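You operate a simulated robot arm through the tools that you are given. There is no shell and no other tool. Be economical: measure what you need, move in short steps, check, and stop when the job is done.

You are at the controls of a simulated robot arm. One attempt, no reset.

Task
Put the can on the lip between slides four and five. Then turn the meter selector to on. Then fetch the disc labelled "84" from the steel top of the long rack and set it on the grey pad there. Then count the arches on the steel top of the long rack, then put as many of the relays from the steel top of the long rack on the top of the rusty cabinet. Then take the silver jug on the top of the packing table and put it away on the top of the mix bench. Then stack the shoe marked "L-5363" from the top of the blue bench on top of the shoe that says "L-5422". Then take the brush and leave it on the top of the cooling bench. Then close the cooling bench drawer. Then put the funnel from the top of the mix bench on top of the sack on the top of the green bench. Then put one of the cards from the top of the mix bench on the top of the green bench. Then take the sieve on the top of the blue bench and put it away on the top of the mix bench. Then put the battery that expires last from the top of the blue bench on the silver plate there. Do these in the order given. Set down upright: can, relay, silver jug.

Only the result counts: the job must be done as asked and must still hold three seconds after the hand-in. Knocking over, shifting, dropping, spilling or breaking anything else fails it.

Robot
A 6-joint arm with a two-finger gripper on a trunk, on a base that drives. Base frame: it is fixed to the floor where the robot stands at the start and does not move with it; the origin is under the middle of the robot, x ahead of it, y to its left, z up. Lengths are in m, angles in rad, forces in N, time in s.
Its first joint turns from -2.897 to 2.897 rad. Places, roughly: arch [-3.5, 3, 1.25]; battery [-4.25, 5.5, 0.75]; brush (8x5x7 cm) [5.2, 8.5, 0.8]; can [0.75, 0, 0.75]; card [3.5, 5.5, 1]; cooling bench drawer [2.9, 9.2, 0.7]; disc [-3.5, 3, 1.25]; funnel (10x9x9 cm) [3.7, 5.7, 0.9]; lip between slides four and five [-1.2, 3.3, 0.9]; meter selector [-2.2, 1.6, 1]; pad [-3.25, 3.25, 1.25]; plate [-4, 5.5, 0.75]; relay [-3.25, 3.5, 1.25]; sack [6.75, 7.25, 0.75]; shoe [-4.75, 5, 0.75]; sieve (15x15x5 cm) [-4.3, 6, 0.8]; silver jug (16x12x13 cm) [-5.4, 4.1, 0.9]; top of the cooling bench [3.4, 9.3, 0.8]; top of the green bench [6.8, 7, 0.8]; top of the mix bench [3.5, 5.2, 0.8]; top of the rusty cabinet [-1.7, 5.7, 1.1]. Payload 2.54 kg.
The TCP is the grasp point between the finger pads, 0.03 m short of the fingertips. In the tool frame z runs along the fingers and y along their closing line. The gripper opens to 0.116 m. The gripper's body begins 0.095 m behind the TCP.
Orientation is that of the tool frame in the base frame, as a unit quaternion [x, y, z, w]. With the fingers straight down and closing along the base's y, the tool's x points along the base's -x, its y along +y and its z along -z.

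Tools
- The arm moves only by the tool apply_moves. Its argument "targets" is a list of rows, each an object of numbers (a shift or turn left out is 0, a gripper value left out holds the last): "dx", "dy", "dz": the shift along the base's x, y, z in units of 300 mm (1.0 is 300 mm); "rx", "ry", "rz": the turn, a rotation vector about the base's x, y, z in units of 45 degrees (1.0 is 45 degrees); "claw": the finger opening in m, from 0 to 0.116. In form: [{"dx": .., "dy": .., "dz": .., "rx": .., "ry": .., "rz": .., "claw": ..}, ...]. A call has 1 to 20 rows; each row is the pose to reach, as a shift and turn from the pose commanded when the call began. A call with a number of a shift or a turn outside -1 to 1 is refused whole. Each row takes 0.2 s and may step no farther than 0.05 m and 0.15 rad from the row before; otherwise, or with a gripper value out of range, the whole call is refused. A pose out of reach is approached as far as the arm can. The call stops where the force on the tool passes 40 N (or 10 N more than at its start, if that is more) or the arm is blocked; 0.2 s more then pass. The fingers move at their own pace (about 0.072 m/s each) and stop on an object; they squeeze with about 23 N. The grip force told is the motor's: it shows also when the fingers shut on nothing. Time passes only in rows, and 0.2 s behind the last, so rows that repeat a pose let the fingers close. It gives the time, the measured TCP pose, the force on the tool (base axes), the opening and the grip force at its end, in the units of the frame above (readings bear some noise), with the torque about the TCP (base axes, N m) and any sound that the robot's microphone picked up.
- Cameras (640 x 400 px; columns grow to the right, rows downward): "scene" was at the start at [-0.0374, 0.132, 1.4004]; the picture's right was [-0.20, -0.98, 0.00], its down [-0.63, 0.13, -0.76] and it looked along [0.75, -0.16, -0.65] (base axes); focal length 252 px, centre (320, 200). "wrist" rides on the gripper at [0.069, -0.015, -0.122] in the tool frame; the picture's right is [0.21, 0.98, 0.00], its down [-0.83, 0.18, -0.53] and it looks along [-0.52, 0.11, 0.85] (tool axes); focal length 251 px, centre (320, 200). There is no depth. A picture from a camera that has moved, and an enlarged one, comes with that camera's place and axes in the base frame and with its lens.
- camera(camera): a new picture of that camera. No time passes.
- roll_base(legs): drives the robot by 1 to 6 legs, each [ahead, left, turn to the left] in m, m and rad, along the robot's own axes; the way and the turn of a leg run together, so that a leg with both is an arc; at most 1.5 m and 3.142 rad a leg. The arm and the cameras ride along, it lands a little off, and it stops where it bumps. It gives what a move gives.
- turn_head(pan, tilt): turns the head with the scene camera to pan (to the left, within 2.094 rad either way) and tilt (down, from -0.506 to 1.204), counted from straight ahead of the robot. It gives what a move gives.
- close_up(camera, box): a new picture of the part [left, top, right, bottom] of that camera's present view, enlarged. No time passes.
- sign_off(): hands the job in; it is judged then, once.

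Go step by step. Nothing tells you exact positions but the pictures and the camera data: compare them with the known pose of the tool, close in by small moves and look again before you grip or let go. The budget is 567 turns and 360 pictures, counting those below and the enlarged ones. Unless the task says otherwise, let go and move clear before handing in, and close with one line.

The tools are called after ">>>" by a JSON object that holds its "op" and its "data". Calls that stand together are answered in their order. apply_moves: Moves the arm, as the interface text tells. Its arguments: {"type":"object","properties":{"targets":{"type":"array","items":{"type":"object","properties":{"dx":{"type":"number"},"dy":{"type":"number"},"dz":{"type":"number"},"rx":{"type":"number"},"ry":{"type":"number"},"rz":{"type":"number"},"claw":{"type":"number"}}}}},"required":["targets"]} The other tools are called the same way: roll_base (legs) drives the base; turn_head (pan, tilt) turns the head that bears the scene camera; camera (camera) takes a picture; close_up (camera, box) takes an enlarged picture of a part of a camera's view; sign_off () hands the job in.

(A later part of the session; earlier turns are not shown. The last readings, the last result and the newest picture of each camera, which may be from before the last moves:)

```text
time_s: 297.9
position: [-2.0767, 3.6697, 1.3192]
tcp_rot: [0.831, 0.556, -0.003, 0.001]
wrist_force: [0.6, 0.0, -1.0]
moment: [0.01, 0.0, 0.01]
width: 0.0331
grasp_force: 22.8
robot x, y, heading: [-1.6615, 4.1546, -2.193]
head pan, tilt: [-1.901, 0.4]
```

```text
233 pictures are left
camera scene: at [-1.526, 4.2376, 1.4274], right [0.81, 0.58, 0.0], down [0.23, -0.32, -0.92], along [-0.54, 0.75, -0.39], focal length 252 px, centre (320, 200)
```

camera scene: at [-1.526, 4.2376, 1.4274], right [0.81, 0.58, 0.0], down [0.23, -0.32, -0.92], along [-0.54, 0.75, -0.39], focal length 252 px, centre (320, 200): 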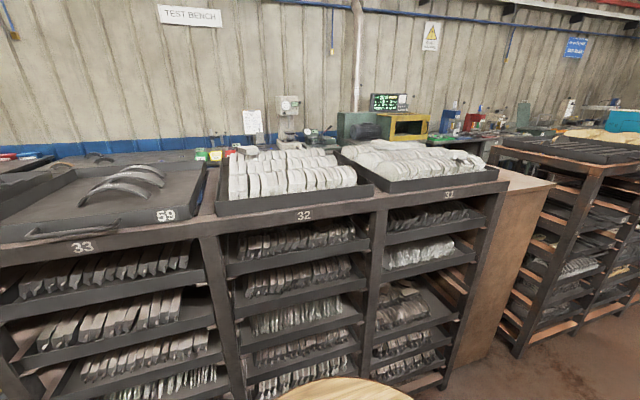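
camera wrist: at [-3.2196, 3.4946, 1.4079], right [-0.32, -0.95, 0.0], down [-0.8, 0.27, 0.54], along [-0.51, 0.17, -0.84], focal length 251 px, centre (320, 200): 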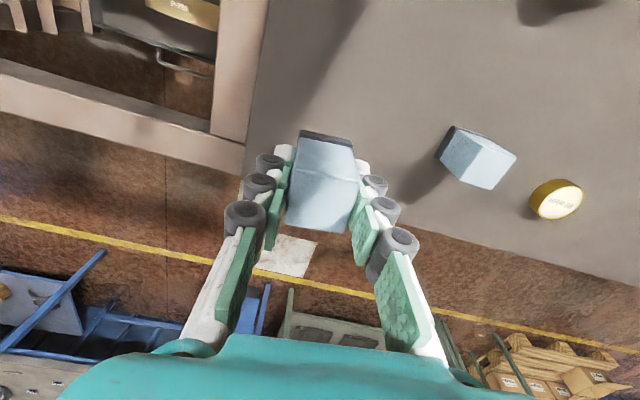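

>>> {"op": "roll_base", "data": {"legs": [[-1.3, 0, 0]]}}

>>> {"op": "turn_head", "data": {"pan": -1.35, "tilt": 0.4}}

>>> {"op": "camera", "data": {"camera": "scene"}}

```text
time_s: 304.6
position: [-1.3092, 4.7476, 1.3188]
tcp_rot: [0.829, 0.56, -0.003, 0.001]
wrist_force: [0.1, 0.5, -1.4]
moment: [0.0, 0.01, 0.01]
width: 0.0333
grasp_force: 23.0
robot x, y, heading: [-0.8995, 5.2332, -2.182]
head pan, tilt: [-1.901, 0.4]
```

```text
time_s: 305.6
position: [-1.3098, 4.7466, 1.319]
tcp_rot: [0.829, 0.56, -0.003, 0.001]
wrist_force: [-0.7, 0.0, -0.9]
moment: [0.01, -0.01, -0.01]
width: 0.0331
grasp_force: 23.1
robot x, y, heading: [-0.9032, 5.234, -2.179]
head pan, tilt: [-1.349, 0.4]
```

```text
232 pictures are left
camera scene: at [-0.7941, 5.2807, 1.4274], right [0.38, 0.93, 0.0], down [0.36, -0.15, -0.92], along [-0.85, 0.35, -0.39], focal length 252 px, centre (320, 200)
```

scene: 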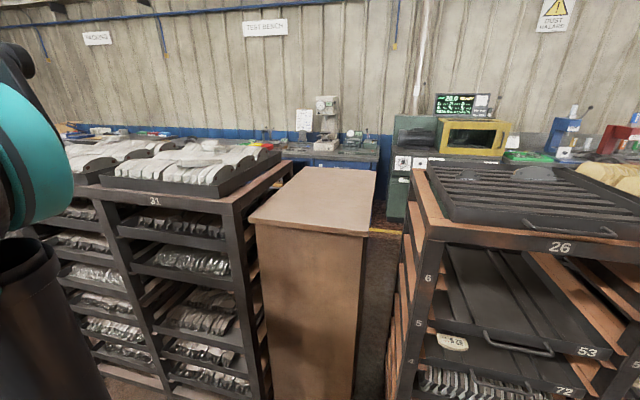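

The rusty cabinet's top is at z≈1.055. I'll swing the arm to its front and set the relay there.

>>> {"op": "apply_moves", "data": {"targets": [{"dx": -0.1, "dy": 0.085, "rz": -0.12}, {"dx": -0.2, "dy": 0.17, "rz": -0.24}, {"dx": -0.3, "dy": 0.26, "rz": -0.36}, {"dx": -0.386, "dy": 0.349, "rz": -0.48}, {"dx": -0.435, "dy": 0.47, "rz": -0.6}, {"dx": -0.483, "dy": 0.59, "rz": -0.72}, {"dx": -0.532, "dy": 0.71, "rz": -0.84}, {"dx": -0.581, "dy": 0.831, "rz": -0.95}]}}

>>> {"op": "apply_moves", "data": {"targets": [{"dx": -0.005, "dy": 0.13, "rz": -0.12}, {"dx": -0.01, "dy": 0.26, "rz": -0.24}, {"dx": -0.015, "dy": 0.39, "rz": -0.36}, {"dx": -0.019, "dy": 0.521, "rz": -0.48}, {"dx": 0.02, "dy": 0.64, "rz": -0.6}, {"dx": 0.06, "dy": 0.76, "rz": -0.72}, {"dx": 0.1, "dy": 0.88, "rz": -0.84}, {"dx": 0.143, "dy": 1.0, "rz": -0.95}]}}

>>> {"op": "apply_moves", "data": {"targets": [{"dx": 0.07, "dy": 0.12, "rz": -0.06}, {"dx": 0.141, "dy": 0.235, "rz": -0.12}, {"dx": 0.04, "dy": 0.32, "rz": -0.18}, {"dx": -0.06, "dy": 0.4, "rz": -0.24}, {"dx": -0.16, "dy": 0.48, "rz": -0.3}, {"dx": -0.26, "dy": 0.57, "rz": -0.36}, {"dx": -0.35, "dy": 0.65, "rz": -0.41}, {"dx": -0.41, "dy": 0.702, "rz": -0.41}]}}

>>> {"op": "camera", "data": {"camera": "wrist"}}

>>> {"op": "camera", "data": {"camera": "scene"}}

```text
time_s: 307.4
position: [-1.4821, 4.9947, 1.321]
tcp_rot: [0.976, 0.219, -0.003, 0.0]
wrist_force: [0.9, -0.2, -0.9]
moment: [0.04, 0.02, -0.01]
width: 0.033
grasp_force: 22.8
robot x, y, heading: [-0.9016, 5.234, -2.183]
head pan, tilt: [-1.349, 0.4]
```

```text
time_s: 309.2
position: [-1.4414, 5.2953, 1.3186]
tcp_rot: [0.988, -0.153, -0.003, -0.002]
wrist_force: [-0.5, 0.1, -1.5]
moment: [0.05, -0.01, -0.06]
width: 0.0331
grasp_force: 22.9
robot x, y, heading: [-0.9015, 5.2356, -2.183]
head pan, tilt: [-1.349, 0.4]
```

```text
time_s: 311.0
position: [-1.5632, 5.507, 1.3191]
tcp_rot: [0.951, -0.308, -0.003, -0.002]
wrist_force: [1.1, -1.2, 0.8]
moment: [0.06, 0.09, -0.04]
width: 0.0333
grasp_force: 22.4
robot x, y, heading: [-0.8983, 5.2359, -2.177]
head pan, tilt: [-1.349, 0.4]
```

```text
231 pictures are left
camera wrist: at [-1.4975, 5.4775, 1.4405], right [-0.4, -0.92, 0.0], down [-0.77, 0.33, 0.54], along [-0.49, 0.22, -0.84], focal length 251 px, centre (320, 200)
```

wrist: 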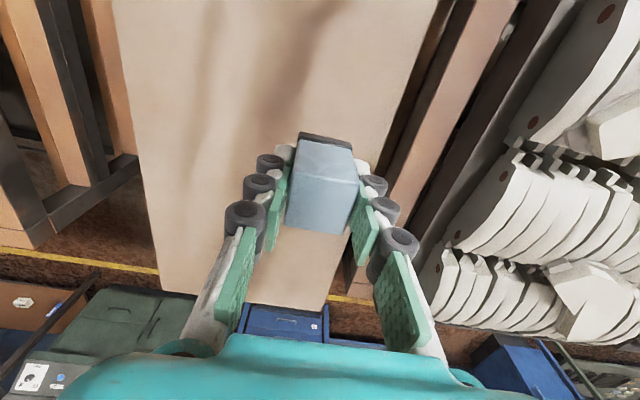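

```text
230 pictures are left
camera scene: at [-0.7933, 5.2802, 1.4274], right [0.38, 0.93, 0.0], down [0.36, -0.15, -0.92], along [-0.85, 0.35, -0.39], focal length 252 px, centre (320, 200)
```

scene: 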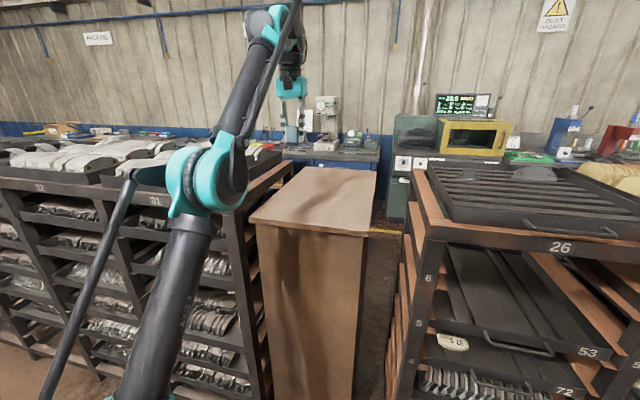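

>>> {"op": "apply_moves", "data": {"targets": [{"dz": -0.15}, {"dz": -0.3}, {"dz": -0.45}, {"dz": -0.58}, {"dz": -0.63}, {"dz": -0.63}]}}

>>> {"op": "camera", "data": {"camera": "wrist"}}

>>> {"op": "close_up", "data": {"camera": "scene", "box": [220, 100, 400, 250]}}

```text
time_s: 312.4
position: [-1.5639, 5.507, 1.1295]
tcp_rot: [0.951, -0.308, -0.003, -0.002]
wrist_force: [-0.5, -0.4, -0.6]
moment: [0.01, -0.02, 0.0]
width: 0.0331
grasp_force: 22.7
robot x, y, heading: [-0.8993, 5.2311, -2.177]
head pan, tilt: [-1.349, 0.4]
```

```text
229 pictures are left
camera wrist: at [-1.4988, 5.4778, 1.251], right [-0.4, -0.92, 0.0], down [-0.77, 0.33, 0.54], along [-0.49, 0.22, -0.84], focal length 251 px, centre (320, 200)
```

wrist: 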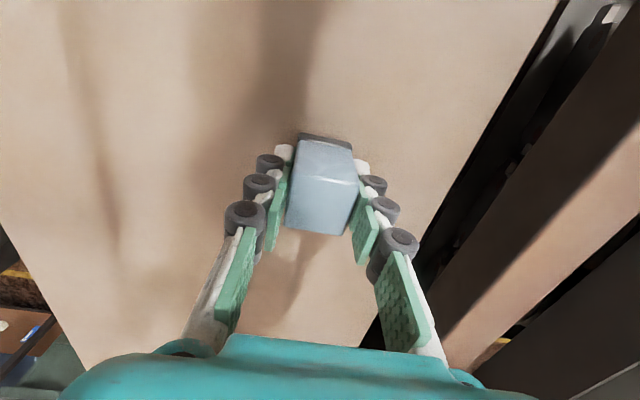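

```text
2.67 times, centred on (310, 175) of scene
camera zoom: at [-0.7942, 5.2807, 1.4274], right [0.38, 0.93, 0.0], down [0.36, -0.15, -0.92], along [-0.85, 0.35, -0.39], focal length 673 px, centre (347, 267)
```

zoom: 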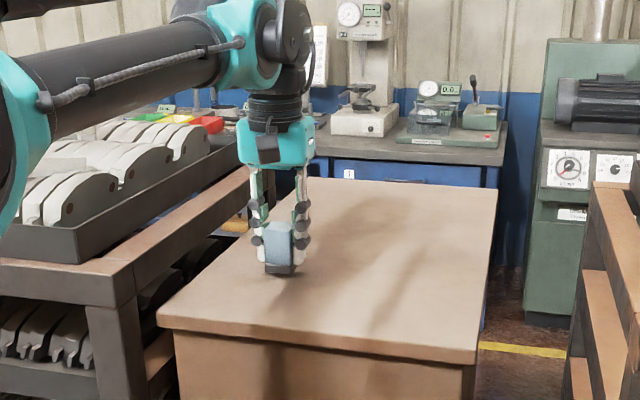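

Close to the surface. Lowering gently.

>>> {"op": "apply_moves", "data": {"targets": [{"dz": -0.02}, {"dz": -0.04}, {"dz": -0.055}, {"dz": -0.055}]}}

>>> {"op": "apply_moves", "data": {"targets": [{"dz": -0.007}, {"dz": -0.014}, {"dz": -0.021}, {"dz": -0.021}]}}

```text
time_s: 313.0
position: [-1.5638, 5.5058, 1.121]
tcp_rot: [0.951, -0.309, -0.005, -0.002]
wrist_force: [3.3, -0.3, 13.4]
moment: [-0.2, -0.29, -0.01]
width: 0.0332
grasp_force: 22.7
robot x, y, heading: [-0.9004, 5.2332, -2.176]
head pan, tilt: [-1.349, 0.4]
stopped in row 3: the force on the tool passed its limit at 56 N (the readings are from after the stop); the commanded pose is now the measured one
```

```text
time_s: 313.4
position: [-1.5638, 5.5076, 1.1212]
tcp_rot: [0.952, -0.307, -0.005, -0.002]
wrist_force: [2.8, -1.4, 14.4]
moment: [-0.23, -0.37, 0.03]
width: 0.0331
grasp_force: 23.5
robot x, y, heading: [-0.8975, 5.2319, -2.185]
head pan, tilt: [-1.349, 0.4]
stopped in row 2: the force on the tool passed its limit at 48 N (the readings are from after the stop); the commanded pose is now the measured one
```

>>> {"op": "apply_moves", "data": {"targets": [{"claw": 0.04}, {"claw": 0.055}, {"claw": 0.065}, {"claw": 0.065}]}}

>>> {"op": "apply_moves", "data": {"targets": [{"dz": 0.1}, {"dz": 0.25}, {"dz": 0.4}, {"dz": 0.55}, {"dz": 0.62}]}}

>>> {"op": "camera", "data": {"camera": "wrist"}}

```text
time_s: 314.4
position: [-1.564, 5.5078, 1.1207]
tcp_rot: [0.951, -0.308, -0.005, -0.002]
wrist_force: [-1.0, 0.2, 0.2]
moment: [0.0, 0.04, -0.02]
width: 0.0651
grasp_force: 0.1
robot x, y, heading: [-0.903, 5.2318, -2.182]
head pan, tilt: [-1.349, 0.4]
```

```text
time_s: 315.6
position: [-1.5638, 5.5074, 1.306]
tcp_rot: [0.952, -0.307, -0.005, -0.003]
wrist_force: [1.1, 0.0, 0.2]
moment: [0.01, -0.02, -0.01]
width: 0.0649
grasp_force: 0.0
robot x, y, heading: [-0.9006, 5.2347, -2.185]
head pan, tilt: [-1.349, 0.4]
```

```text
227 pictures are left
camera wrist: at [-1.4985, 5.4777, 1.4275], right [-0.4, -0.92, 0.0], down [-0.77, 0.33, 0.54], along [-0.5, 0.22, -0.84], focal length 251 px, centre (320, 200)
```

wrist: 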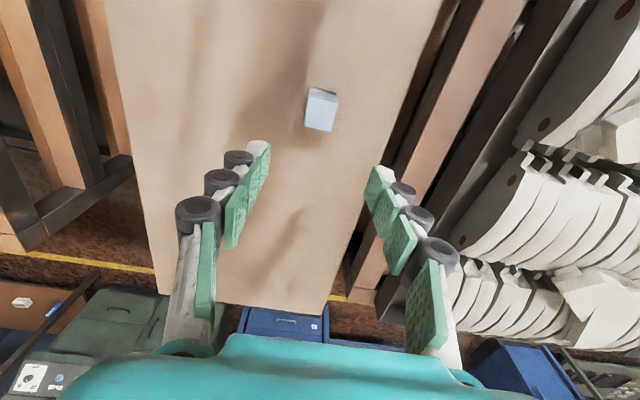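

>>> {"op": "apply_moves", "data": {"targets": [{"dx": 0.1, "dy": -0.09, "rz": 0.05}, {"dx": 0.2, "dy": -0.18, "rz": 0.1}, {"dx": 0.3, "dy": -0.27, "rz": 0.15}, {"dx": 0.4, "dy": -0.36, "rz": 0.2}, {"dx": 0.5, "dy": -0.43, "rz": 0.26}, {"dx": 0.551, "dy": -0.467, "rz": 0.29}, {"dx": 0.48, "dy": -0.582, "rz": 0.35}, {"dx": 0.41, "dy": -0.702, "rz": 0.41}]}}

>>> {"op": "apply_moves", "data": {"targets": [{"dx": -0.043, "dy": -0.12, "rz": 0.11}, {"dx": -0.083, "dy": -0.24, "rz": 0.23}, {"dx": -0.123, "dy": -0.36, "rz": 0.35}, {"dx": -0.162, "dy": -0.479, "rz": 0.47}, {"dx": -0.158, "dy": -0.61, "rz": 0.59}, {"dx": -0.153, "dy": -0.74, "rz": 0.71}, {"dx": -0.148, "dy": -0.87, "rz": 0.83}, {"dx": -0.143, "dy": -1.0, "rz": 0.95}]}}

>>> {"op": "apply_moves", "data": {"targets": [{"dx": 0.049, "dy": -0.121, "rz": 0.11}, {"dx": 0.098, "dy": -0.241, "rz": 0.23}, {"dx": 0.146, "dy": -0.361, "rz": 0.35}, {"dx": 0.195, "dy": -0.482, "rz": 0.47}, {"dx": 0.281, "dy": -0.571, "rz": 0.59}, {"dx": 0.381, "dy": -0.661, "rz": 0.71}, {"dx": 0.481, "dy": -0.746, "rz": 0.83}, {"dx": 0.581, "dy": -0.831, "rz": 0.95}]}}

>>> {"op": "roll_base", "data": {"legs": [[1.4, 0, 0], [1.317, 0, 0], [0, -0.22, -0.02]]}}

```text
time_s: 317.4
position: [-1.4425, 5.2972, 1.3061]
tcp_rot: [0.988, -0.152, -0.005, -0.002]
wrist_force: [0.4, 0.6, -1.1]
moment: [-0.01, 0.01, 0.0]
width: 0.0648
grasp_force: 0.1
robot x, y, heading: [-0.9014, 5.2325, -2.181]
head pan, tilt: [-1.349, 0.4]
```

```text
time_s: 319.2
position: [-1.4828, 4.9959, 1.304]
tcp_rot: [0.975, 0.22, -0.006, 0.002]
wrist_force: [0.2, 0.1, 0.2]
moment: [-0.07, 0.01, 0.01]
width: 0.0649
grasp_force: 0.1
robot x, y, heading: [-0.8981, 5.2353, -2.178]
head pan, tilt: [-1.349, 0.4]
```

```text
time_s: 321.0
position: [-1.3101, 4.7479, 1.3056]
tcp_rot: [0.829, 0.56, -0.005, 0.003]
wrist_force: [-1.5, 1.0, 0.4]
moment: [-0.03, -0.03, 0.06]
width: 0.065
grasp_force: 0.1
robot x, y, heading: [-0.8988, 5.2318, -2.184]
head pan, tilt: [-1.349, 0.4]
```

```text
time_s: 335.4
position: [-3.0903, 2.7064, 1.3053]
tcp_rot: [0.841, 0.542, -0.005, 0.004]
wrist_force: [-0.7, 0.0, 0.6]
moment: [0.0, 0.0, 0.02]
width: 0.0647
grasp_force: 0.0
robot x, y, heading: [-2.6591, 3.1732, -2.222]
head pan, tilt: [-1.349, 0.4]
```

>>> {"op": "apply_moves", "data": {"targets": [{"dx": -0.13, "dy": 0.05, "rz": -0.12}, {"dx": -0.26, "dy": 0.1, "rz": -0.24}, {"dx": -0.39, "dy": 0.15, "rz": -0.36}, {"dx": -0.52, "dy": 0.2, "rz": -0.48}, {"dx": -0.56, "dy": 0.34, "rz": -0.6}, {"dx": -0.6, "dy": 0.48, "rz": -0.72}, {"dx": -0.64, "dy": 0.62, "rz": -0.84}, {"dx": -0.68, "dy": 0.76, "rz": -0.93}, {"dx": -0.717, "dy": 0.885, "rz": -1.0}]}}

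>>> {"op": "apply_moves", "data": {"targets": [{"dx": 0.0, "dy": 0.145, "rz": -0.11}, {"dx": 0.0, "dy": 0.29, "rz": -0.22}, {"dx": 0.0, "dy": 0.437, "rz": -0.33}, {"dx": 0.05, "dy": 0.57, "rz": -0.45}, {"dx": 0.1, "dy": 0.71, "rz": -0.57}, {"dx": 0.15, "dy": 0.85, "rz": -0.69}, {"dx": 0.197, "dy": 0.98, "rz": -0.79}]}}

>>> {"op": "apply_moves", "data": {"targets": [{"dx": -0.08, "dy": 0.1, "rz": -0.14}, {"dx": -0.16, "dy": 0.2, "rz": -0.28}, {"dx": -0.24, "dy": 0.3, "rz": -0.42}, {"dx": -0.33, "dy": 0.413, "rz": -0.42}, {"dx": -0.33, "dy": 0.413, "rz": -0.42}]}}

>>> {"op": "camera", "data": {"camera": "wrist"}}

```text
time_s: 337.4
position: [-3.3072, 2.973, 1.306]
tcp_rot: [0.984, 0.178, -0.007, 0.001]
wrist_force: [-0.3, 0.5, 0.9]
moment: [0.01, 0.04, -0.01]
width: 0.0651
grasp_force: 0.1
robot x, y, heading: [-2.6586, 3.1708, -2.226]
head pan, tilt: [-1.349, 0.4]
```

```text
time_s: 339.0
position: [-3.247, 3.266, 1.3058]
tcp_rot: [0.991, -0.131, -0.006, -0.001]
wrist_force: [-0.3, -0.2, 0.5]
moment: [0.03, -0.08, 0.01]
width: 0.0648
grasp_force: 0.0
robot x, y, heading: [-2.6583, 3.1712, -2.231]
head pan, tilt: [-1.349, 0.4]
```

```text
time_s: 340.2
position: [-3.3473, 3.3901, 1.3062]
tcp_rot: [0.957, -0.291, -0.005, -0.002]
wrist_force: [0.2, -0.5, 0.4]
moment: [-0.04, 0.0, 0.01]
width: 0.065
grasp_force: 0.2
robot x, y, heading: [-2.6601, 3.1741, -2.228]
head pan, tilt: [-1.349, 0.4]
```

```text
226 pictures are left
camera wrist: at [-3.2815, 3.3633, 1.4273], right [-0.37, -0.93, 0.0], down [-0.78, 0.31, 0.54], along [-0.5, 0.2, -0.84], focal length 251 px, centre (320, 200)
```

wrist: 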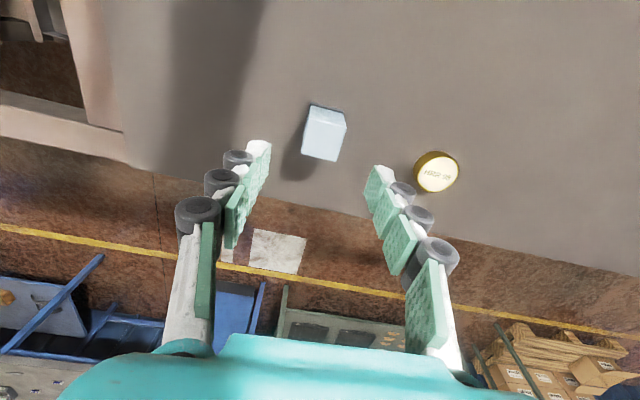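

>>> {"op": "apply_moves", "data": {"targets": [{"dx": -0.004, "dy": -0.01, "dz": -0.12}, {"dx": -0.004, "dy": -0.01, "dz": -0.24}, {"dx": -0.004, "dy": -0.01, "dz": -0.33}, {"dx": -0.004, "dy": -0.01, "dz": -0.365}, {"dx": -0.004, "dy": -0.01, "dz": -0.365}]}}

>>> {"op": "camera", "data": {"camera": "wrist"}}

```text
time_s: 341.4
position: [-3.3455, 3.3867, 1.1977]
tcp_rot: [0.957, -0.292, -0.006, -0.003]
wrist_force: [0.3, 0.0, -0.8]
moment: [0.05, 0.02, -0.02]
width: 0.0648
grasp_force: 0.0
robot x, y, heading: [-2.6577, 3.1746, -2.224]
head pan, tilt: [-1.349, 0.4]
```

```text
225 pictures are left
camera wrist: at [-3.2806, 3.3599, 1.3185], right [-0.37, -0.93, 0.0], down [-0.78, 0.31, 0.54], along [-0.5, 0.2, -0.84], focal length 251 px, centre (320, 200)
```

wrist: 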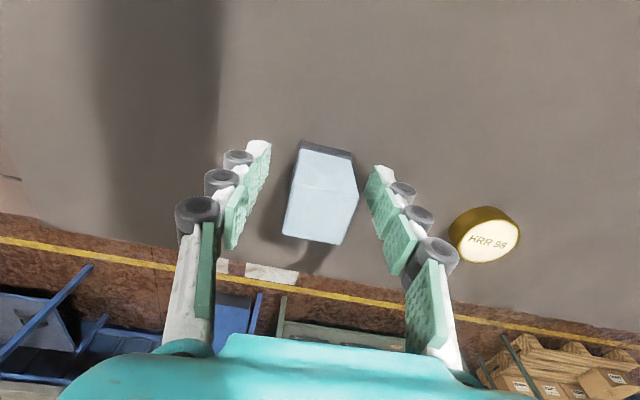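

>>> {"op": "apply_moves", "data": {"targets": [{"claw": 0.02}, {"claw": 0.02}, {"claw": 0.02}, {"claw": 0.02}]}}

>>> {"op": "apply_moves", "data": {"targets": [{"dz": 0.1}, {"dz": 0.2}, {"dz": 0.3}, {"dz": 0.3, "dx": 0.1, "dy": -0.1}, {"dz": 0.38, "dx": 0.2, "dy": -0.2}, {"dz": 0.4, "dx": 0.28, "dy": -0.3, "rz": 0.14}, {"dz": 0.4, "dx": 0.33, "dy": -0.4, "rz": 0.28}]}}

>>> {"op": "apply_moves", "data": {"targets": [{"dx": -0.05, "dy": -0.136, "rz": 0.14}, {"dx": -0.1, "dy": -0.27, "rz": 0.28}, {"dx": -0.15, "dy": -0.41, "rz": 0.42}, {"dx": -0.197, "dy": -0.543, "rz": 0.53}, {"dx": -0.197, "dy": -0.69, "rz": 0.65}, {"dx": -0.197, "dy": -0.835, "rz": 0.77}, {"dx": -0.197, "dy": -0.98, "rz": 0.89}]}}

>>> {"op": "apply_moves", "data": {"targets": [{"dx": 0.05, "dy": -0.137, "rz": 0.14}, {"dx": 0.1, "dy": -0.275, "rz": 0.28}, {"dx": 0.15, "dy": -0.41, "rz": 0.42}, {"dx": 0.197, "dy": -0.55, "rz": 0.56}, {"dx": 0.25, "dy": -0.687, "rz": 0.7}, {"dx": 0.36, "dy": -0.77, "rz": 0.82}, {"dx": 0.48, "dy": -0.84, "rz": 0.92}, {"dx": 0.6, "dy": -0.91, "rz": 1.0}, {"dx": 0.717, "dy": -0.973, "rz": 1.0}]}}

>>> {"op": "close_up", "data": {"camera": "scene", "box": [0, 130, 320, 300]}}

```text
time_s: 342.4
position: [-3.3466, 3.3866, 1.1982]
tcp_rot: [0.956, -0.292, -0.005, -0.003]
wrist_force: [-1.1, -0.4, 2.1]
moment: [-0.06, 0.02, -0.02]
width: 0.0331
grasp_force: 23.1
robot x, y, heading: [-2.6617, 3.1745, -2.222]
head pan, tilt: [-1.349, 0.4]
```

```text
time_s: 344.0
position: [-3.2474, 3.2666, 1.32]
tcp_rot: [0.983, -0.184, -0.006, -0.002]
wrist_force: [-0.4, -0.3, -0.9]
moment: [-0.06, -0.09, -0.01]
width: 0.0329
grasp_force: 22.6
robot x, y, heading: [-2.663, 3.1743, -2.224]
head pan, tilt: [-1.349, 0.4]
```

```text
time_s: 345.6
position: [-3.3075, 2.974, 1.3176]
tcp_rot: [0.987, 0.164, -0.006, 0.001]
wrist_force: [-0.1, 0.4, -0.6]
moment: [-0.08, 0.0, -0.03]
width: 0.0333
grasp_force: 23.1
robot x, y, heading: [-2.657, 3.1735, -2.226]
head pan, tilt: [-1.349, 0.4]
```

```text
time_s: 347.6
position: [-3.0913, 2.6807, 1.3171]
tcp_rot: [0.849, 0.529, -0.005, 0.002]
wrist_force: [-0.3, 0.0, -0.1]
moment: [0.01, -0.06, 0.0]
width: 0.0333
grasp_force: 23.0
robot x, y, heading: [-2.6602, 3.1748, -2.22]
head pan, tilt: [-1.349, 0.4]
```

```text
2.00 times, centred on (160, 215) of scene
camera zoom: at [-2.5531, 3.2156, 1.4274], right [0.42, 0.91, 0.0], down [0.35, -0.16, -0.92], along [-0.84, 0.39, -0.39], focal length 505 px, centre (640, 170)
```

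zoom: 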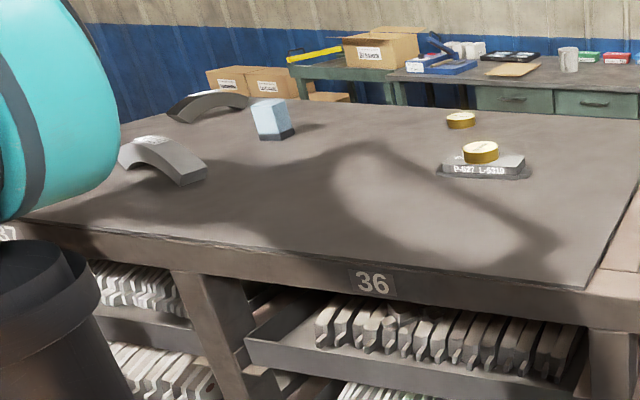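

>>> {"op": "roll_base", "data": {"legs": [[0, 0.25, 0], [0, 0, 0.04], [-1.4, 0, 0], [-1.306, 0, 0]]}}

>>> {"op": "camera", "data": {"camera": "scene"}}

```text
time_s: 362.6
position: [-1.3168, 4.7267, 1.3189]
tcp_rot: [0.833, 0.553, -0.006, 0.003]
wrist_force: [0.0, 0.0, -1.1]
moment: [0.0, 0.01, -0.02]
width: 0.0329
grasp_force: 22.9
robot x, y, heading: [-0.9184, 5.2444, -2.17]
head pan, tilt: [-1.349, 0.4]
```

```text
223 pictures are left
camera scene: at [-0.8126, 5.2914, 1.4274], right [0.36, 0.93, 0.0], down [0.36, -0.14, -0.92], along [-0.86, 0.34, -0.39], focal length 252 px, centre (320, 200)
```

scene: 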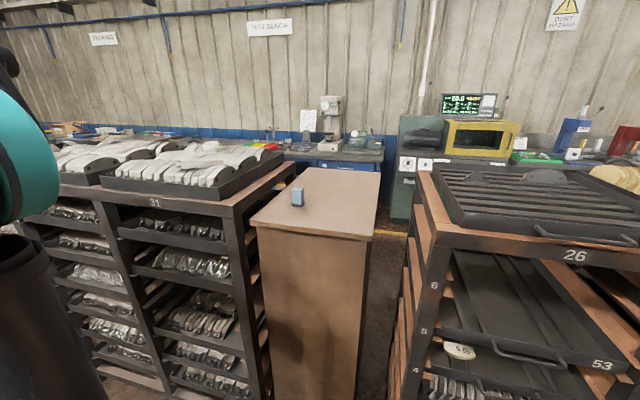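

>>> {"op": "apply_moves", "data": {"targets": [{"dx": -0.1, "dy": 0.085, "rz": -0.12}, {"dx": -0.2, "dy": 0.17, "rz": -0.24}, {"dx": -0.3, "dy": 0.26, "rz": -0.36}, {"dx": -0.386, "dy": 0.349, "rz": -0.48}, {"dx": -0.435, "dy": 0.47, "rz": -0.6}, {"dx": -0.483, "dy": 0.59, "rz": -0.72}, {"dx": -0.532, "dy": 0.71, "rz": -0.84}, {"dx": -0.581, "dy": 0.831, "rz": -0.95}]}}

>>> {"op": "apply_moves", "data": {"targets": [{"dx": -0.005, "dy": 0.13, "rz": -0.12}, {"dx": -0.01, "dy": 0.26, "rz": -0.24}, {"dx": -0.015, "dy": 0.39, "rz": -0.36}, {"dx": -0.019, "dy": 0.521, "rz": -0.48}, {"dx": 0.02, "dy": 0.64, "rz": -0.6}, {"dx": 0.06, "dy": 0.76, "rz": -0.72}, {"dx": 0.1, "dy": 0.88, "rz": -0.84}, {"dx": 0.143, "dy": 1.0, "rz": -0.95}]}}

>>> {"op": "apply_moves", "data": {"targets": [{"dx": 0.1, "dy": 0.13, "rz": -0.1}, {"dx": 0.19, "dy": 0.27, "rz": -0.2}, {"dx": 0.28, "dy": 0.42, "rz": -0.3}, {"dx": 0.35, "dy": 0.577, "rz": -0.39}]}}

>>> {"op": "apply_moves", "data": {"targets": [{"dx": -0.1, "dy": 0.12}, {"dx": -0.2, "dy": 0.24}, {"dx": -0.3, "dy": 0.36}, {"dx": -0.4, "dy": 0.48}, {"dx": -0.47, "dy": 0.577}, {"dx": -0.47, "dy": 0.577}]}}

>>> {"op": "camera", "data": {"camera": "wrist"}}

```text
time_s: 364.4
position: [-1.4919, 4.9752, 1.3187]
tcp_rot: [0.977, 0.211, -0.006, 0.0]
wrist_force: [-0.1, -0.9, -0.7]
moment: [0.06, 0.03, -0.01]
width: 0.0332
grasp_force: 22.8
robot x, y, heading: [-0.918, 5.2413, -2.171]
head pan, tilt: [-1.349, 0.4]
```

```text
time_s: 366.2
position: [-1.4464, 5.2753, 1.3175]
tcp_rot: [0.987, -0.16, -0.006, -0.002]
wrist_force: [-0.9, -0.4, -0.7]
moment: [0.01, 0.0, 0.01]
width: 0.0327
grasp_force: 22.6
robot x, y, heading: [-0.9178, 5.2412, -2.166]
head pan, tilt: [-1.349, 0.4]
```

```text
refused: row 3 steps farther than a row can; nothing moved
```

```text
time_s: 367.6
position: [-1.5897, 5.4473, 1.3179]
tcp_rot: [0.987, -0.159, -0.006, -0.003]
wrist_force: [0.7, 0.5, -1.4]
moment: [0.04, 0.03, -0.02]
width: 0.0333
grasp_force: 23.4
robot x, y, heading: [-0.919, 5.2434, -2.165]
head pan, tilt: [-1.349, 0.4]
```

```text
222 pictures are left
camera wrist: at [-1.5196, 5.4394, 1.4394], right [-0.1, -0.99, 0.0], down [-0.84, 0.09, 0.54], along [-0.54, 0.06, -0.84], focal length 251 px, centre (320, 200)
```

wrist: 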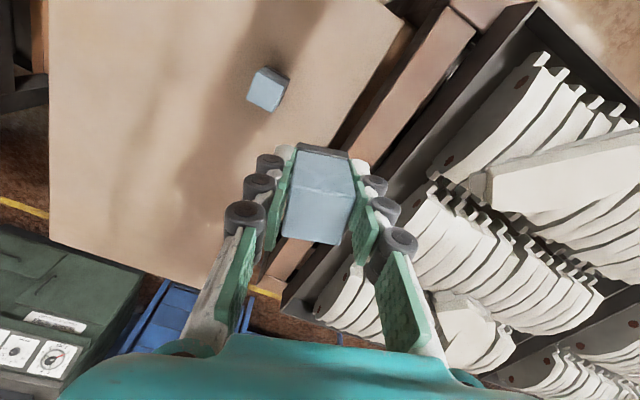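

>>> {"op": "apply_moves", "data": {"targets": [{"dx": 0.08, "dy": 0.13, "rz": -0.1}, {"dx": 0.16, "dy": 0.26, "rz": -0.2}, {"dx": 0.24, "dy": 0.39, "rz": -0.3}, {"dx": 0.31, "dy": 0.51, "rz": -0.39}, {"dx": 0.353, "dy": 0.583, "rz": -0.39}, {"dx": 0.353, "dy": 0.583, "rz": -0.39, "dz": -0.15}, {"dx": 0.353, "dy": 0.583, "rz": -0.39, "dz": -0.3}, {"dx": 0.353, "dy": 0.583, "rz": -0.39, "dz": -0.45}]}}

>>> {"op": "camera", "data": {"camera": "wrist"}}

```text
time_s: 369.4
position: [-1.4851, 5.6215, 1.1851]
tcp_rot: [0.951, -0.308, -0.005, -0.003]
wrist_force: [0.3, -0.8, -1.6]
moment: [0.0, -0.02, 0.02]
width: 0.0331
grasp_force: 23.5
out of reach, approached as far as the arm can: row 4, 5
robot x, y, heading: [-0.9185, 5.2454, -2.168]
head pan, tilt: [-1.349, 0.4]
```

```text
221 pictures are left
camera wrist: at [-1.4196, 5.5919, 1.3063], right [-0.4, -0.92, 0.0], down [-0.77, 0.33, 0.54], along [-0.5, 0.22, -0.84], focal length 251 px, centre (320, 200)
```

wrist: 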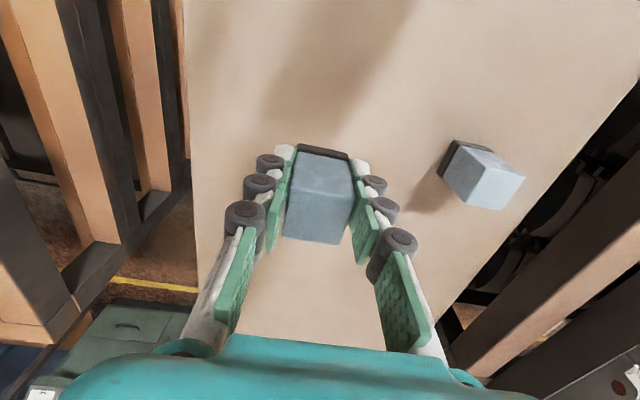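

>>> {"op": "apply_moves", "data": {"targets": [{"dz": -0.1}, {"dz": -0.17}, {"dz": -0.195}, {"dz": -0.195}]}}

>>> {"op": "apply_moves", "data": {"targets": [{"dz": -0.007}, {"dz": -0.014}, {"dz": -0.02}, {"dz": -0.02}]}}

```text
time_s: 370.4
position: [-1.4845, 5.6217, 1.1253]
tcp_rot: [0.951, -0.308, -0.005, -0.003]
wrist_force: [-0.3, -0.4, -1.4]
moment: [0.02, 0.0, 0.01]
width: 0.0332
grasp_force: 23.1
robot x, y, heading: [-0.9194, 5.2414, -2.166]
head pan, tilt: [-1.349, 0.4]
```

```text
time_s: 371.2
position: [-1.4843, 5.624, 1.1212]
tcp_rot: [0.951, -0.308, -0.005, -0.002]
wrist_force: [1.6, -2.2, 13.4]
moment: [-0.16, -0.18, -0.01]
width: 0.0331
grasp_force: 22.7
robot x, y, heading: [-0.9133, 5.243, -2.163]
head pan, tilt: [-1.349, 0.4]
stopped in row 4: the force on the tool passed its limit at 44 N (the readings are from after the stop); the commanded pose is now the measured one
```

>>> {"op": "apply_moves", "data": {"targets": [{"claw": 0.04}, {"claw": 0.055}, {"claw": 0.065}, {"claw": 0.065}]}}

>>> {"op": "apply_moves", "data": {"targets": [{"dz": 0.1}, {"dz": 0.25}, {"dz": 0.4}, {"dz": 0.5}]}}

>>> {"op": "camera", "data": {"camera": "wrist"}}

```text
time_s: 372.2
position: [-1.4838, 5.622, 1.12]
tcp_rot: [0.952, -0.307, -0.006, -0.003]
wrist_force: [-0.7, -0.3, 0.4]
moment: [-0.06, 0.0, -0.04]
width: 0.0651
grasp_force: 0.1
robot x, y, heading: [-0.9171, 5.2433, -2.167]
head pan, tilt: [-1.349, 0.4]
```

```text
time_s: 373.2
position: [-1.4844, 5.6222, 1.2712]
tcp_rot: [0.952, -0.307, -0.006, -0.001]
wrist_force: [0.3, 0.1, -0.5]
moment: [0.03, 0.02, 0.01]
width: 0.0648
grasp_force: 0.2
robot x, y, heading: [-0.9146, 5.2452, -2.165]
head pan, tilt: [-1.349, 0.4]
```

```text
220 pictures are left
camera wrist: at [-1.4191, 5.5926, 1.3926], right [-0.4, -0.92, 0.0], down [-0.77, 0.33, 0.54], along [-0.5, 0.22, -0.84], focal length 251 px, centre (320, 200)
```

wrist: 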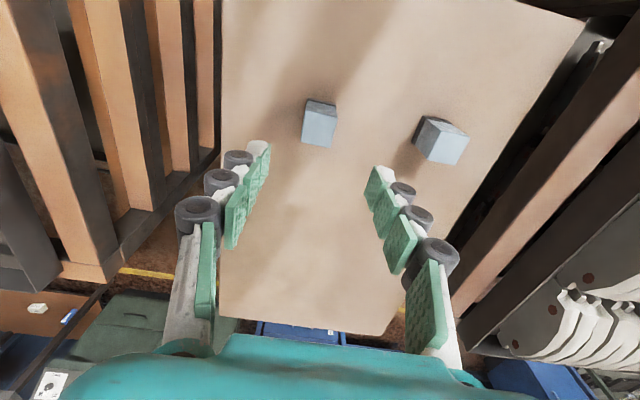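

>>> {"op": "apply_moves", "data": {"targets": [{"dx": 0.1, "dy": -0.12, "dz": 0.03}, {"dx": 0.2, "dy": -0.24, "dz": 0.06}, {"dx": 0.3, "dy": -0.36, "dz": 0.09}, {"dx": 0.4, "dy": -0.48, "dz": 0.12}, {"dx": 0.47, "dy": -0.577, "dz": 0.13}, {"dx": 0.41, "dy": -0.69, "dz": 0.13, "rz": 0.1}, {"dx": 0.33, "dy": -0.8, "dz": 0.13, "rz": 0.2}, {"dx": 0.25, "dy": -0.9, "dz": 0.13, "rz": 0.3}, {"dx": 0.19, "dy": -1.0, "dz": 0.13, "rz": 0.39}]}}

>>> {"op": "apply_moves", "data": {"targets": [{"dx": -0.043, "dy": -0.12, "rz": 0.11}, {"dx": -0.083, "dy": -0.24, "rz": 0.23}, {"dx": -0.123, "dy": -0.36, "rz": 0.35}, {"dx": -0.162, "dy": -0.479, "rz": 0.47}, {"dx": -0.158, "dy": -0.61, "rz": 0.59}, {"dx": -0.153, "dy": -0.74, "rz": 0.71}, {"dx": -0.148, "dy": -0.87, "rz": 0.83}, {"dx": -0.143, "dy": -1.0, "rz": 0.95}]}}

>>> {"op": "apply_moves", "data": {"targets": [{"dx": 0.049, "dy": -0.121, "rz": 0.11}, {"dx": 0.098, "dy": -0.241, "rz": 0.23}, {"dx": 0.146, "dy": -0.361, "rz": 0.35}, {"dx": 0.195, "dy": -0.482, "rz": 0.47}, {"dx": 0.281, "dy": -0.571, "rz": 0.59}, {"dx": 0.381, "dy": -0.661, "rz": 0.71}, {"dx": 0.481, "dy": -0.746, "rz": 0.83}, {"dx": 0.581, "dy": -0.831, "rz": 0.95}]}}

>>> {"op": "turn_head", "data": {"pan": -1.35, "tilt": 0.4}}

>>> {"op": "close_up", "data": {"camera": "scene", "box": [220, 130, 420, 260]}}

```text
time_s: 375.2
position: [-1.4284, 5.325, 1.3095]
tcp_rot: [0.987, -0.158, -0.007, -0.001]
wrist_force: [-0.1, -0.2, -0.1]
moment: [-0.04, 0.02, 0.01]
width: 0.065
grasp_force: 0.0
robot x, y, heading: [-0.9164, 5.2427, -2.166]
head pan, tilt: [-1.349, 0.4]
```

```text
time_s: 377.0
position: [-1.4678, 5.0231, 1.3102]
tcp_rot: [0.977, 0.212, -0.006, 0.002]
wrist_force: [-0.2, 0.5, 0.1]
moment: [0.0, 0.0, 0.0]
width: 0.065
grasp_force: 0.0
robot x, y, heading: [-0.9146, 5.2464, -2.166]
head pan, tilt: [-1.349, 0.4]
```

```text
time_s: 378.8
position: [-1.2936, 4.7713, 1.3076]
tcp_rot: [0.833, 0.554, -0.006, 0.003]
wrist_force: [-0.3, 0.2, -0.2]
moment: [-0.02, -0.01, -0.01]
width: 0.0652
grasp_force: 0.0
robot x, y, heading: [-0.9162, 5.2431, -2.168]
head pan, tilt: [-1.349, 0.4]
```

```text
time_s: 379.4
position: [-1.2943, 4.7722, 1.3078]
tcp_rot: [0.833, 0.553, -0.006, 0.005]
wrist_force: [0.6, -0.2, 0.0]
moment: [-0.03, 0.01, -0.02]
width: 0.0649
grasp_force: 0.0
robot x, y, heading: [-0.9201, 5.2437, -2.163]
head pan, tilt: [-1.349, 0.4]
```

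```text
3.08 times, centred on (320, 195) of scene
camera zoom: at [-0.8126, 5.2914, 1.4274], right [0.36, 0.93, 0.0], down [0.36, -0.14, -0.92], along [-0.86, 0.34, -0.39], focal length 777 px, centre (320, 215)
```

zoom: 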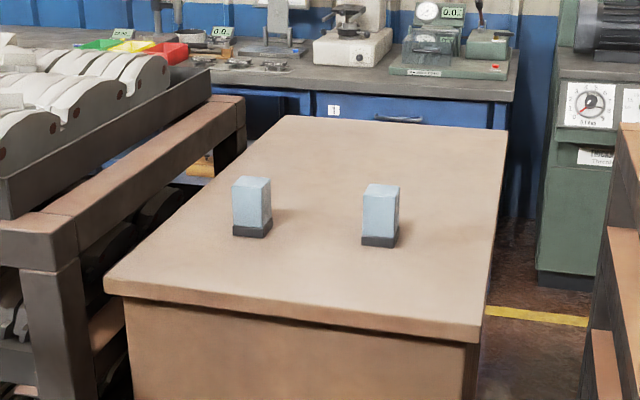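

>>> {"op": "roll_base", "data": {"legs": [[0, 0, -0.025], [1.4, 0, 0], [1.4, 0, 0], [1.1, 0, 0]]}}

>>> {"op": "turn_head", "data": {"pan": -0.7, "tilt": 0.35}}

>>> {"op": "camera", "data": {"camera": "scene"}}

>>> {"op": "turn_head", "data": {"pan": -1.3, "tilt": 0.35}}

>>> {"op": "camera", "data": {"camera": "scene"}}

```text
time_s: 398.6
position: [-3.6076, 1.6289, 1.3078]
tcp_rot: [0.845, 0.535, -0.007, 0.004]
wrist_force: [0.3, -0.7, 0.2]
moment: [-0.01, 0.04, 0.01]
width: 0.0649
grasp_force: 0.0
robot x, y, heading: [-3.2067, 2.0837, -2.212]
head pan, tilt: [-1.349, 0.4]
```

```text
time_s: 399.6
position: [-3.608, 1.6277, 1.3083]
tcp_rot: [0.846, 0.534, -0.006, 0.003]
wrist_force: [0.1, -0.9, -0.1]
moment: [-0.01, 0.01, -0.01]
width: 0.0647
grasp_force: 0.1
robot x, y, heading: [-3.2071, 2.0823, -2.213]
head pan, tilt: [-0.7, 0.351]
```

```text
218 pictures are left
camera scene: at [-3.1075, 2.0671, 1.432], right [-0.23, 0.97, 0.0], down [0.33, 0.08, -0.94], along [-0.91, -0.21, -0.34], focal length 252 px, centre (320, 200)
```

scene: 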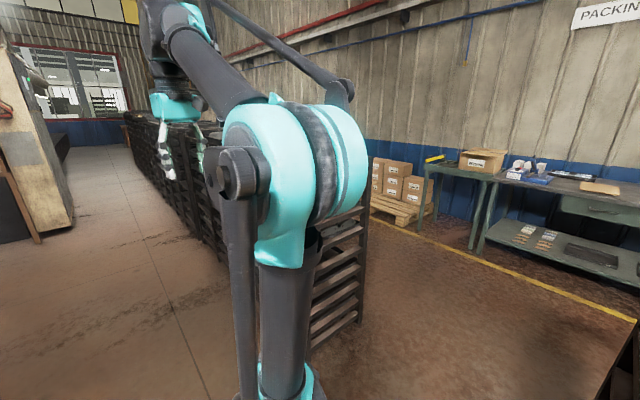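

```text
time_s: 400.6
position: [-3.6066, 1.6283, 1.3083]
tcp_rot: [0.845, 0.535, -0.005, 0.003]
wrist_force: [0.4, 0.1, -0.1]
moment: [0.02, -0.01, -0.02]
width: 0.0648
grasp_force: 0.0
robot x, y, heading: [-3.209, 2.0858, -2.212]
head pan, tilt: [-1.3, 0.351]
```

```text
217 pictures are left
camera scene: at [-3.1037, 2.1218, 1.432], right [0.36, 0.93, 0.0], down [0.32, -0.12, -0.94], along [-0.88, 0.34, -0.34], focal length 252 px, centre (320, 200)
```

scene: 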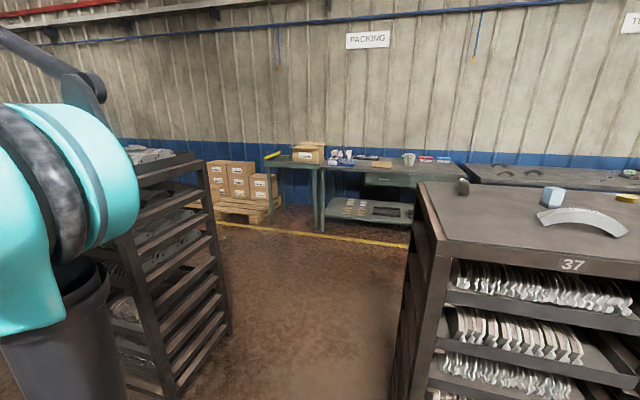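

>>> {"op": "roll_base", "data": {"legs": [[0.317, 0, 0], [0, 0, -1.565], [0.7, 0, 0]]}}

>>> {"op": "turn_head", "data": {"pan": 0.0, "tilt": 0.5}}

>>> {"op": "camera", "data": {"camera": "scene"}}

```text
time_s: 409.9
position: [-4.4317, 2.6032, 1.308]
tcp_rot: [0.979, -0.204, -0.007, -0.001]
wrist_force: [-0.3, 0.6, 1.0]
moment: [-0.02, 0.01, 0.01]
width: 0.0651
grasp_force: 0.1
robot x, y, heading: [-3.966, 2.2203, 2.539]
head pan, tilt: [-1.3, 0.351]
```

```text
time_s: 411.4
position: [-4.4321, 2.6037, 1.3077]
tcp_rot: [0.979, -0.205, -0.007, -0.001]
wrist_force: [0.1, -1.0, -1.0]
moment: [-0.01, 0.01, -0.01]
width: 0.0649
grasp_force: 0.1
robot x, y, heading: [-3.965, 2.2195, 2.535]
head pan, tilt: [0.0, 0.499]
```

```text
216 pictures are left
camera scene: at [-4.0274, 2.0793, 1.4183], right [0.57, 0.82, 0.0], down [0.39, -0.27, -0.88], along [-0.72, 0.5, -0.48], focal length 252 px, centre (320, 200)
```

scene: 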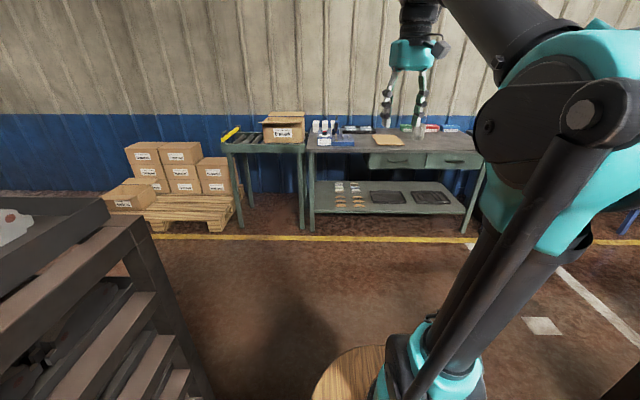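

>>> {"op": "roll_base", "data": {"legs": [[0.95, 0, -0.03], [0, -0.6, 0]]}}

>>> {"op": "camera", "data": {"camera": "scene"}}

```text
time_s: 419.3
position: [-4.8111, 3.6652, 1.3071]
tcp_rot: [0.973, -0.232, -0.007, -0.001]
wrist_force: [0.4, -0.9, 0.1]
moment: [0.01, 0.0, -0.01]
width: 0.065
grasp_force: 0.0
robot x, y, heading: [-4.3668, 3.254, 2.477]
head pan, tilt: [0.0, 0.499]
```

```text
215 pictures are left
camera scene: at [-4.437, 3.1181, 1.4183], right [0.62, 0.79, 0.0], down [0.38, -0.3, -0.88], along [-0.69, 0.54, -0.48], focal length 252 px, centre (320, 200)
```

scene: 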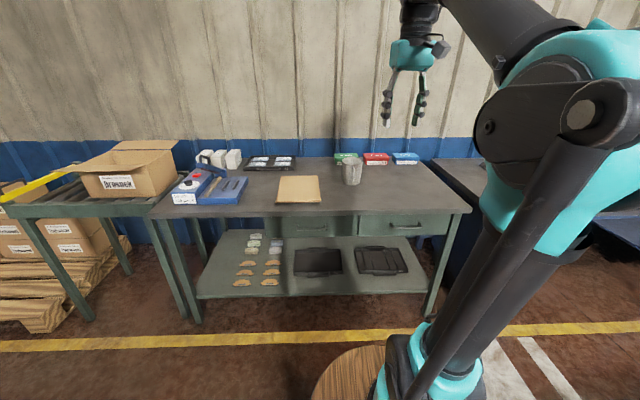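

>>> {"op": "close_up", "data": {"camera": "scene", "box": [310, 140, 400, 200]}}

>>> {"op": "camera", "data": {"camera": "wrist"}}

```text
6.67 times, centred on (355, 170) of scene
camera zoom: at [-4.437, 3.1181, 1.4183], right [0.62, 0.79, 0.0], down [0.38, -0.3, -0.88], along [-0.69, 0.54, -0.48], focal length 1683 px, centre (87, 400)
```

zoom: 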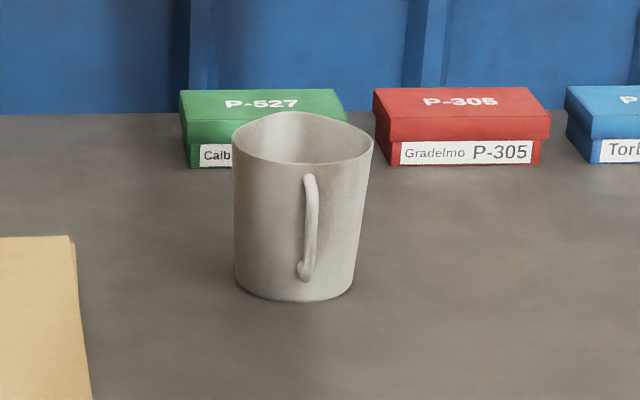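

```text
213 pictures are left
camera wrist: at [-4.7421, 3.6452, 1.4286], right [-0.25, -0.97, 0.0], down [-0.81, 0.21, 0.54], along [-0.53, 0.14, -0.84], focal length 251 px, centre (320, 200)
```

wrist: 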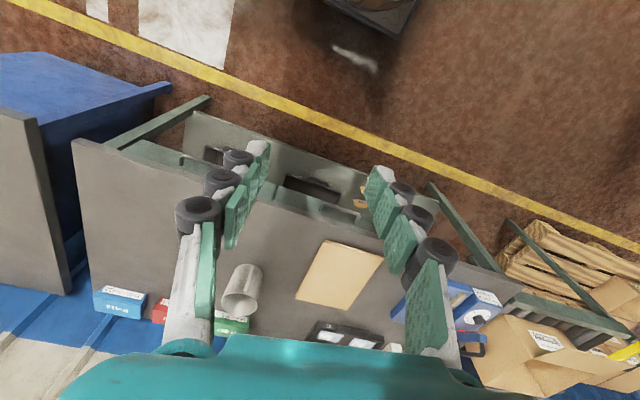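

>>> {"op": "roll_base", "data": {"legs": [[0.38, 0, 0]]}}

>>> {"op": "camera", "data": {"camera": "wrist"}}

>>> {"op": "camera", "data": {"camera": "scene"}}

```text
time_s: 421.7
position: [-5.1055, 3.899, 1.3079]
tcp_rot: [0.972, -0.234, -0.007, -0.002]
wrist_force: [0.3, -0.2, 0.2]
moment: [0.02, -0.04, 0.03]
width: 0.0649
grasp_force: 0.1
robot x, y, heading: [-4.665, 3.4845, 2.471]
head pan, tilt: [0.0, 0.499]
```

```text
212 pictures are left
camera wrist: at [-5.0363, 3.88, 1.4286], right [-0.25, -0.97, 0.0], down [-0.81, 0.21, 0.54], along [-0.53, 0.14, -0.84], focal length 251 px, centre (320, 200)
```

wrist: 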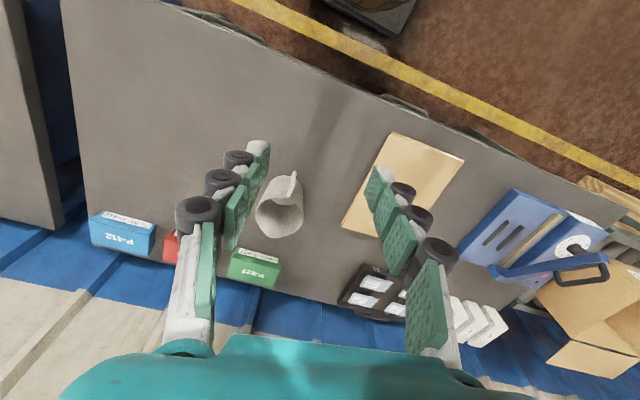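

```text
211 pictures are left
camera scene: at [-4.7338, 3.3514, 1.4183], right [0.62, 0.78, 0.0], down [0.38, -0.3, -0.88], along [-0.69, 0.54, -0.48], focal length 252 px, centre (320, 200)
```

scene: 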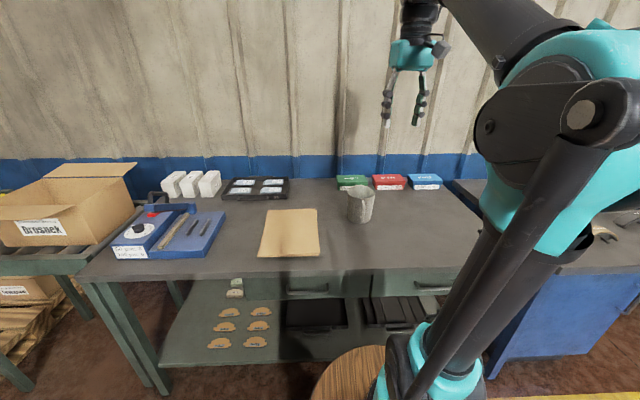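

The jug's rim centre is near (-5.373, 4.07, 0.942), handle toward me. It is too wide to span, so I'll pinch the rim wall on its left side.

>>> {"op": "apply_moves", "data": {"targets": [{"dx": -0.12, "dy": 0.05, "rz": -0.05}, {"dx": -0.24, "dy": 0.1, "rz": -0.1}, {"dx": -0.36, "dy": 0.15, "rz": -0.16}, {"dx": -0.48, "dy": 0.2, "rz": -0.21}, {"dx": -0.6, "dy": 0.25, "rz": -0.21, "dz": -0.06}, {"dx": -0.72, "dy": 0.3, "rz": -0.21, "dz": -0.15}, {"dx": -0.82, "dy": 0.35, "rz": -0.21, "dz": -0.25}, {"dx": -0.92, "dy": 0.39, "rz": -0.21, "dz": -0.36}, {"dx": -0.99, "dy": 0.417, "rz": -0.21, "dz": -0.48}, {"dx": -1.0, "dy": 0.417, "rz": -0.21, "dz": -0.6, "claw": 0.05}]}}

>>> {"op": "camera", "data": {"camera": "wrist"}}

>>> {"op": "close_up", "data": {"camera": "scene", "box": [280, 80, 440, 240]}}

```text
time_s: 423.9
position: [-5.4063, 4.024, 1.1264]
tcp_rot: [0.95, -0.313, -0.007, -0.002]
wrist_force: [1.3, 0.5, 0.6]
moment: [0.03, -0.01, 0.0]
width: 0.0499
grasp_force: 0.0
robot x, y, heading: [-4.6644, 3.4866, 2.474]
head pan, tilt: [0.0, 0.499]
```

```text
210 pictures are left
camera wrist: at [-5.3409, 3.9947, 1.2466], right [-0.41, -0.91, 0.0], down [-0.77, 0.34, 0.54], along [-0.5, 0.23, -0.84], focal length 251 px, centre (320, 200)
```

wrist: 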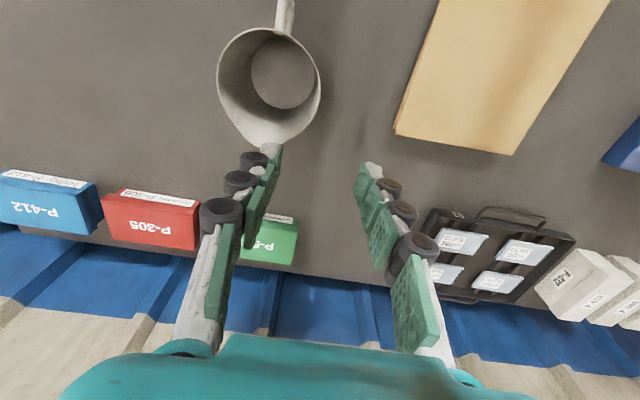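

```text
2.50 times, centred on (360, 160) of scene
camera zoom: at [-4.7336, 3.3513, 1.4183], right [0.62, 0.78, 0.0], down [0.38, -0.3, -0.88], along [-0.69, 0.54, -0.48], focal length 631 px, centre (220, 300)
```

zoom: 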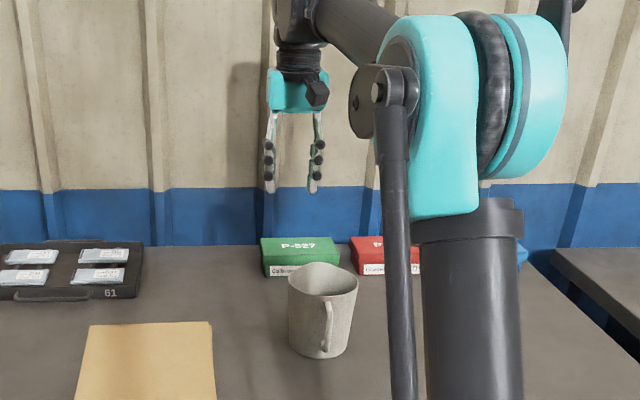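

>>> {"op": "apply_moves", "data": {"targets": [{"dx": 0.04, "dy": -0.016}, {"dx": 0.078, "dy": -0.032, "dz": -0.06}, {"dx": 0.078, "dy": -0.032, "dz": -0.2}, {"dx": 0.078, "dy": -0.032, "dz": -0.34}, {"dx": 0.078, "dy": -0.032, "dz": -0.42}, {"dx": 0.078, "dy": -0.032, "dz": -0.42}]}}

>>> {"op": "camera", "data": {"camera": "wrist"}}

```text
time_s: 425.3
position: [-5.3827, 4.0142, 1.0019]
tcp_rot: [0.95, -0.314, -0.007, -0.002]
wrist_force: [0.0, 0.3, -0.2]
moment: [0.05, 0.02, -0.01]
width: 0.0502
grasp_force: 0.1
robot x, y, heading: [-4.6633, 3.4891, 2.472]
head pan, tilt: [0.0, 0.499]
```

```text
208 pictures are left
camera wrist: at [-5.3179, 3.9835, 1.1227], right [-0.41, -0.91, 0.0], down [-0.77, 0.34, 0.54], along [-0.5, 0.23, -0.84], focal length 251 px, centre (320, 200)
```

wrist: 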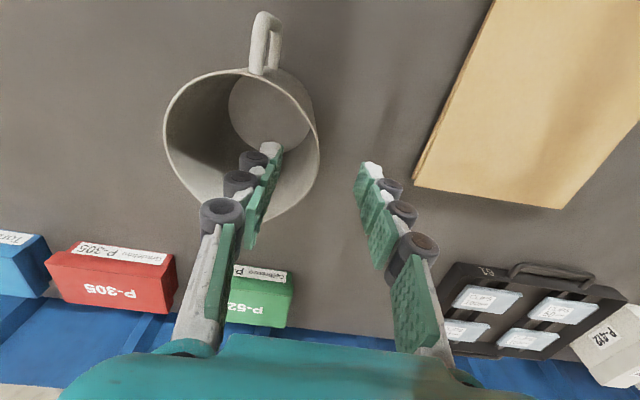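

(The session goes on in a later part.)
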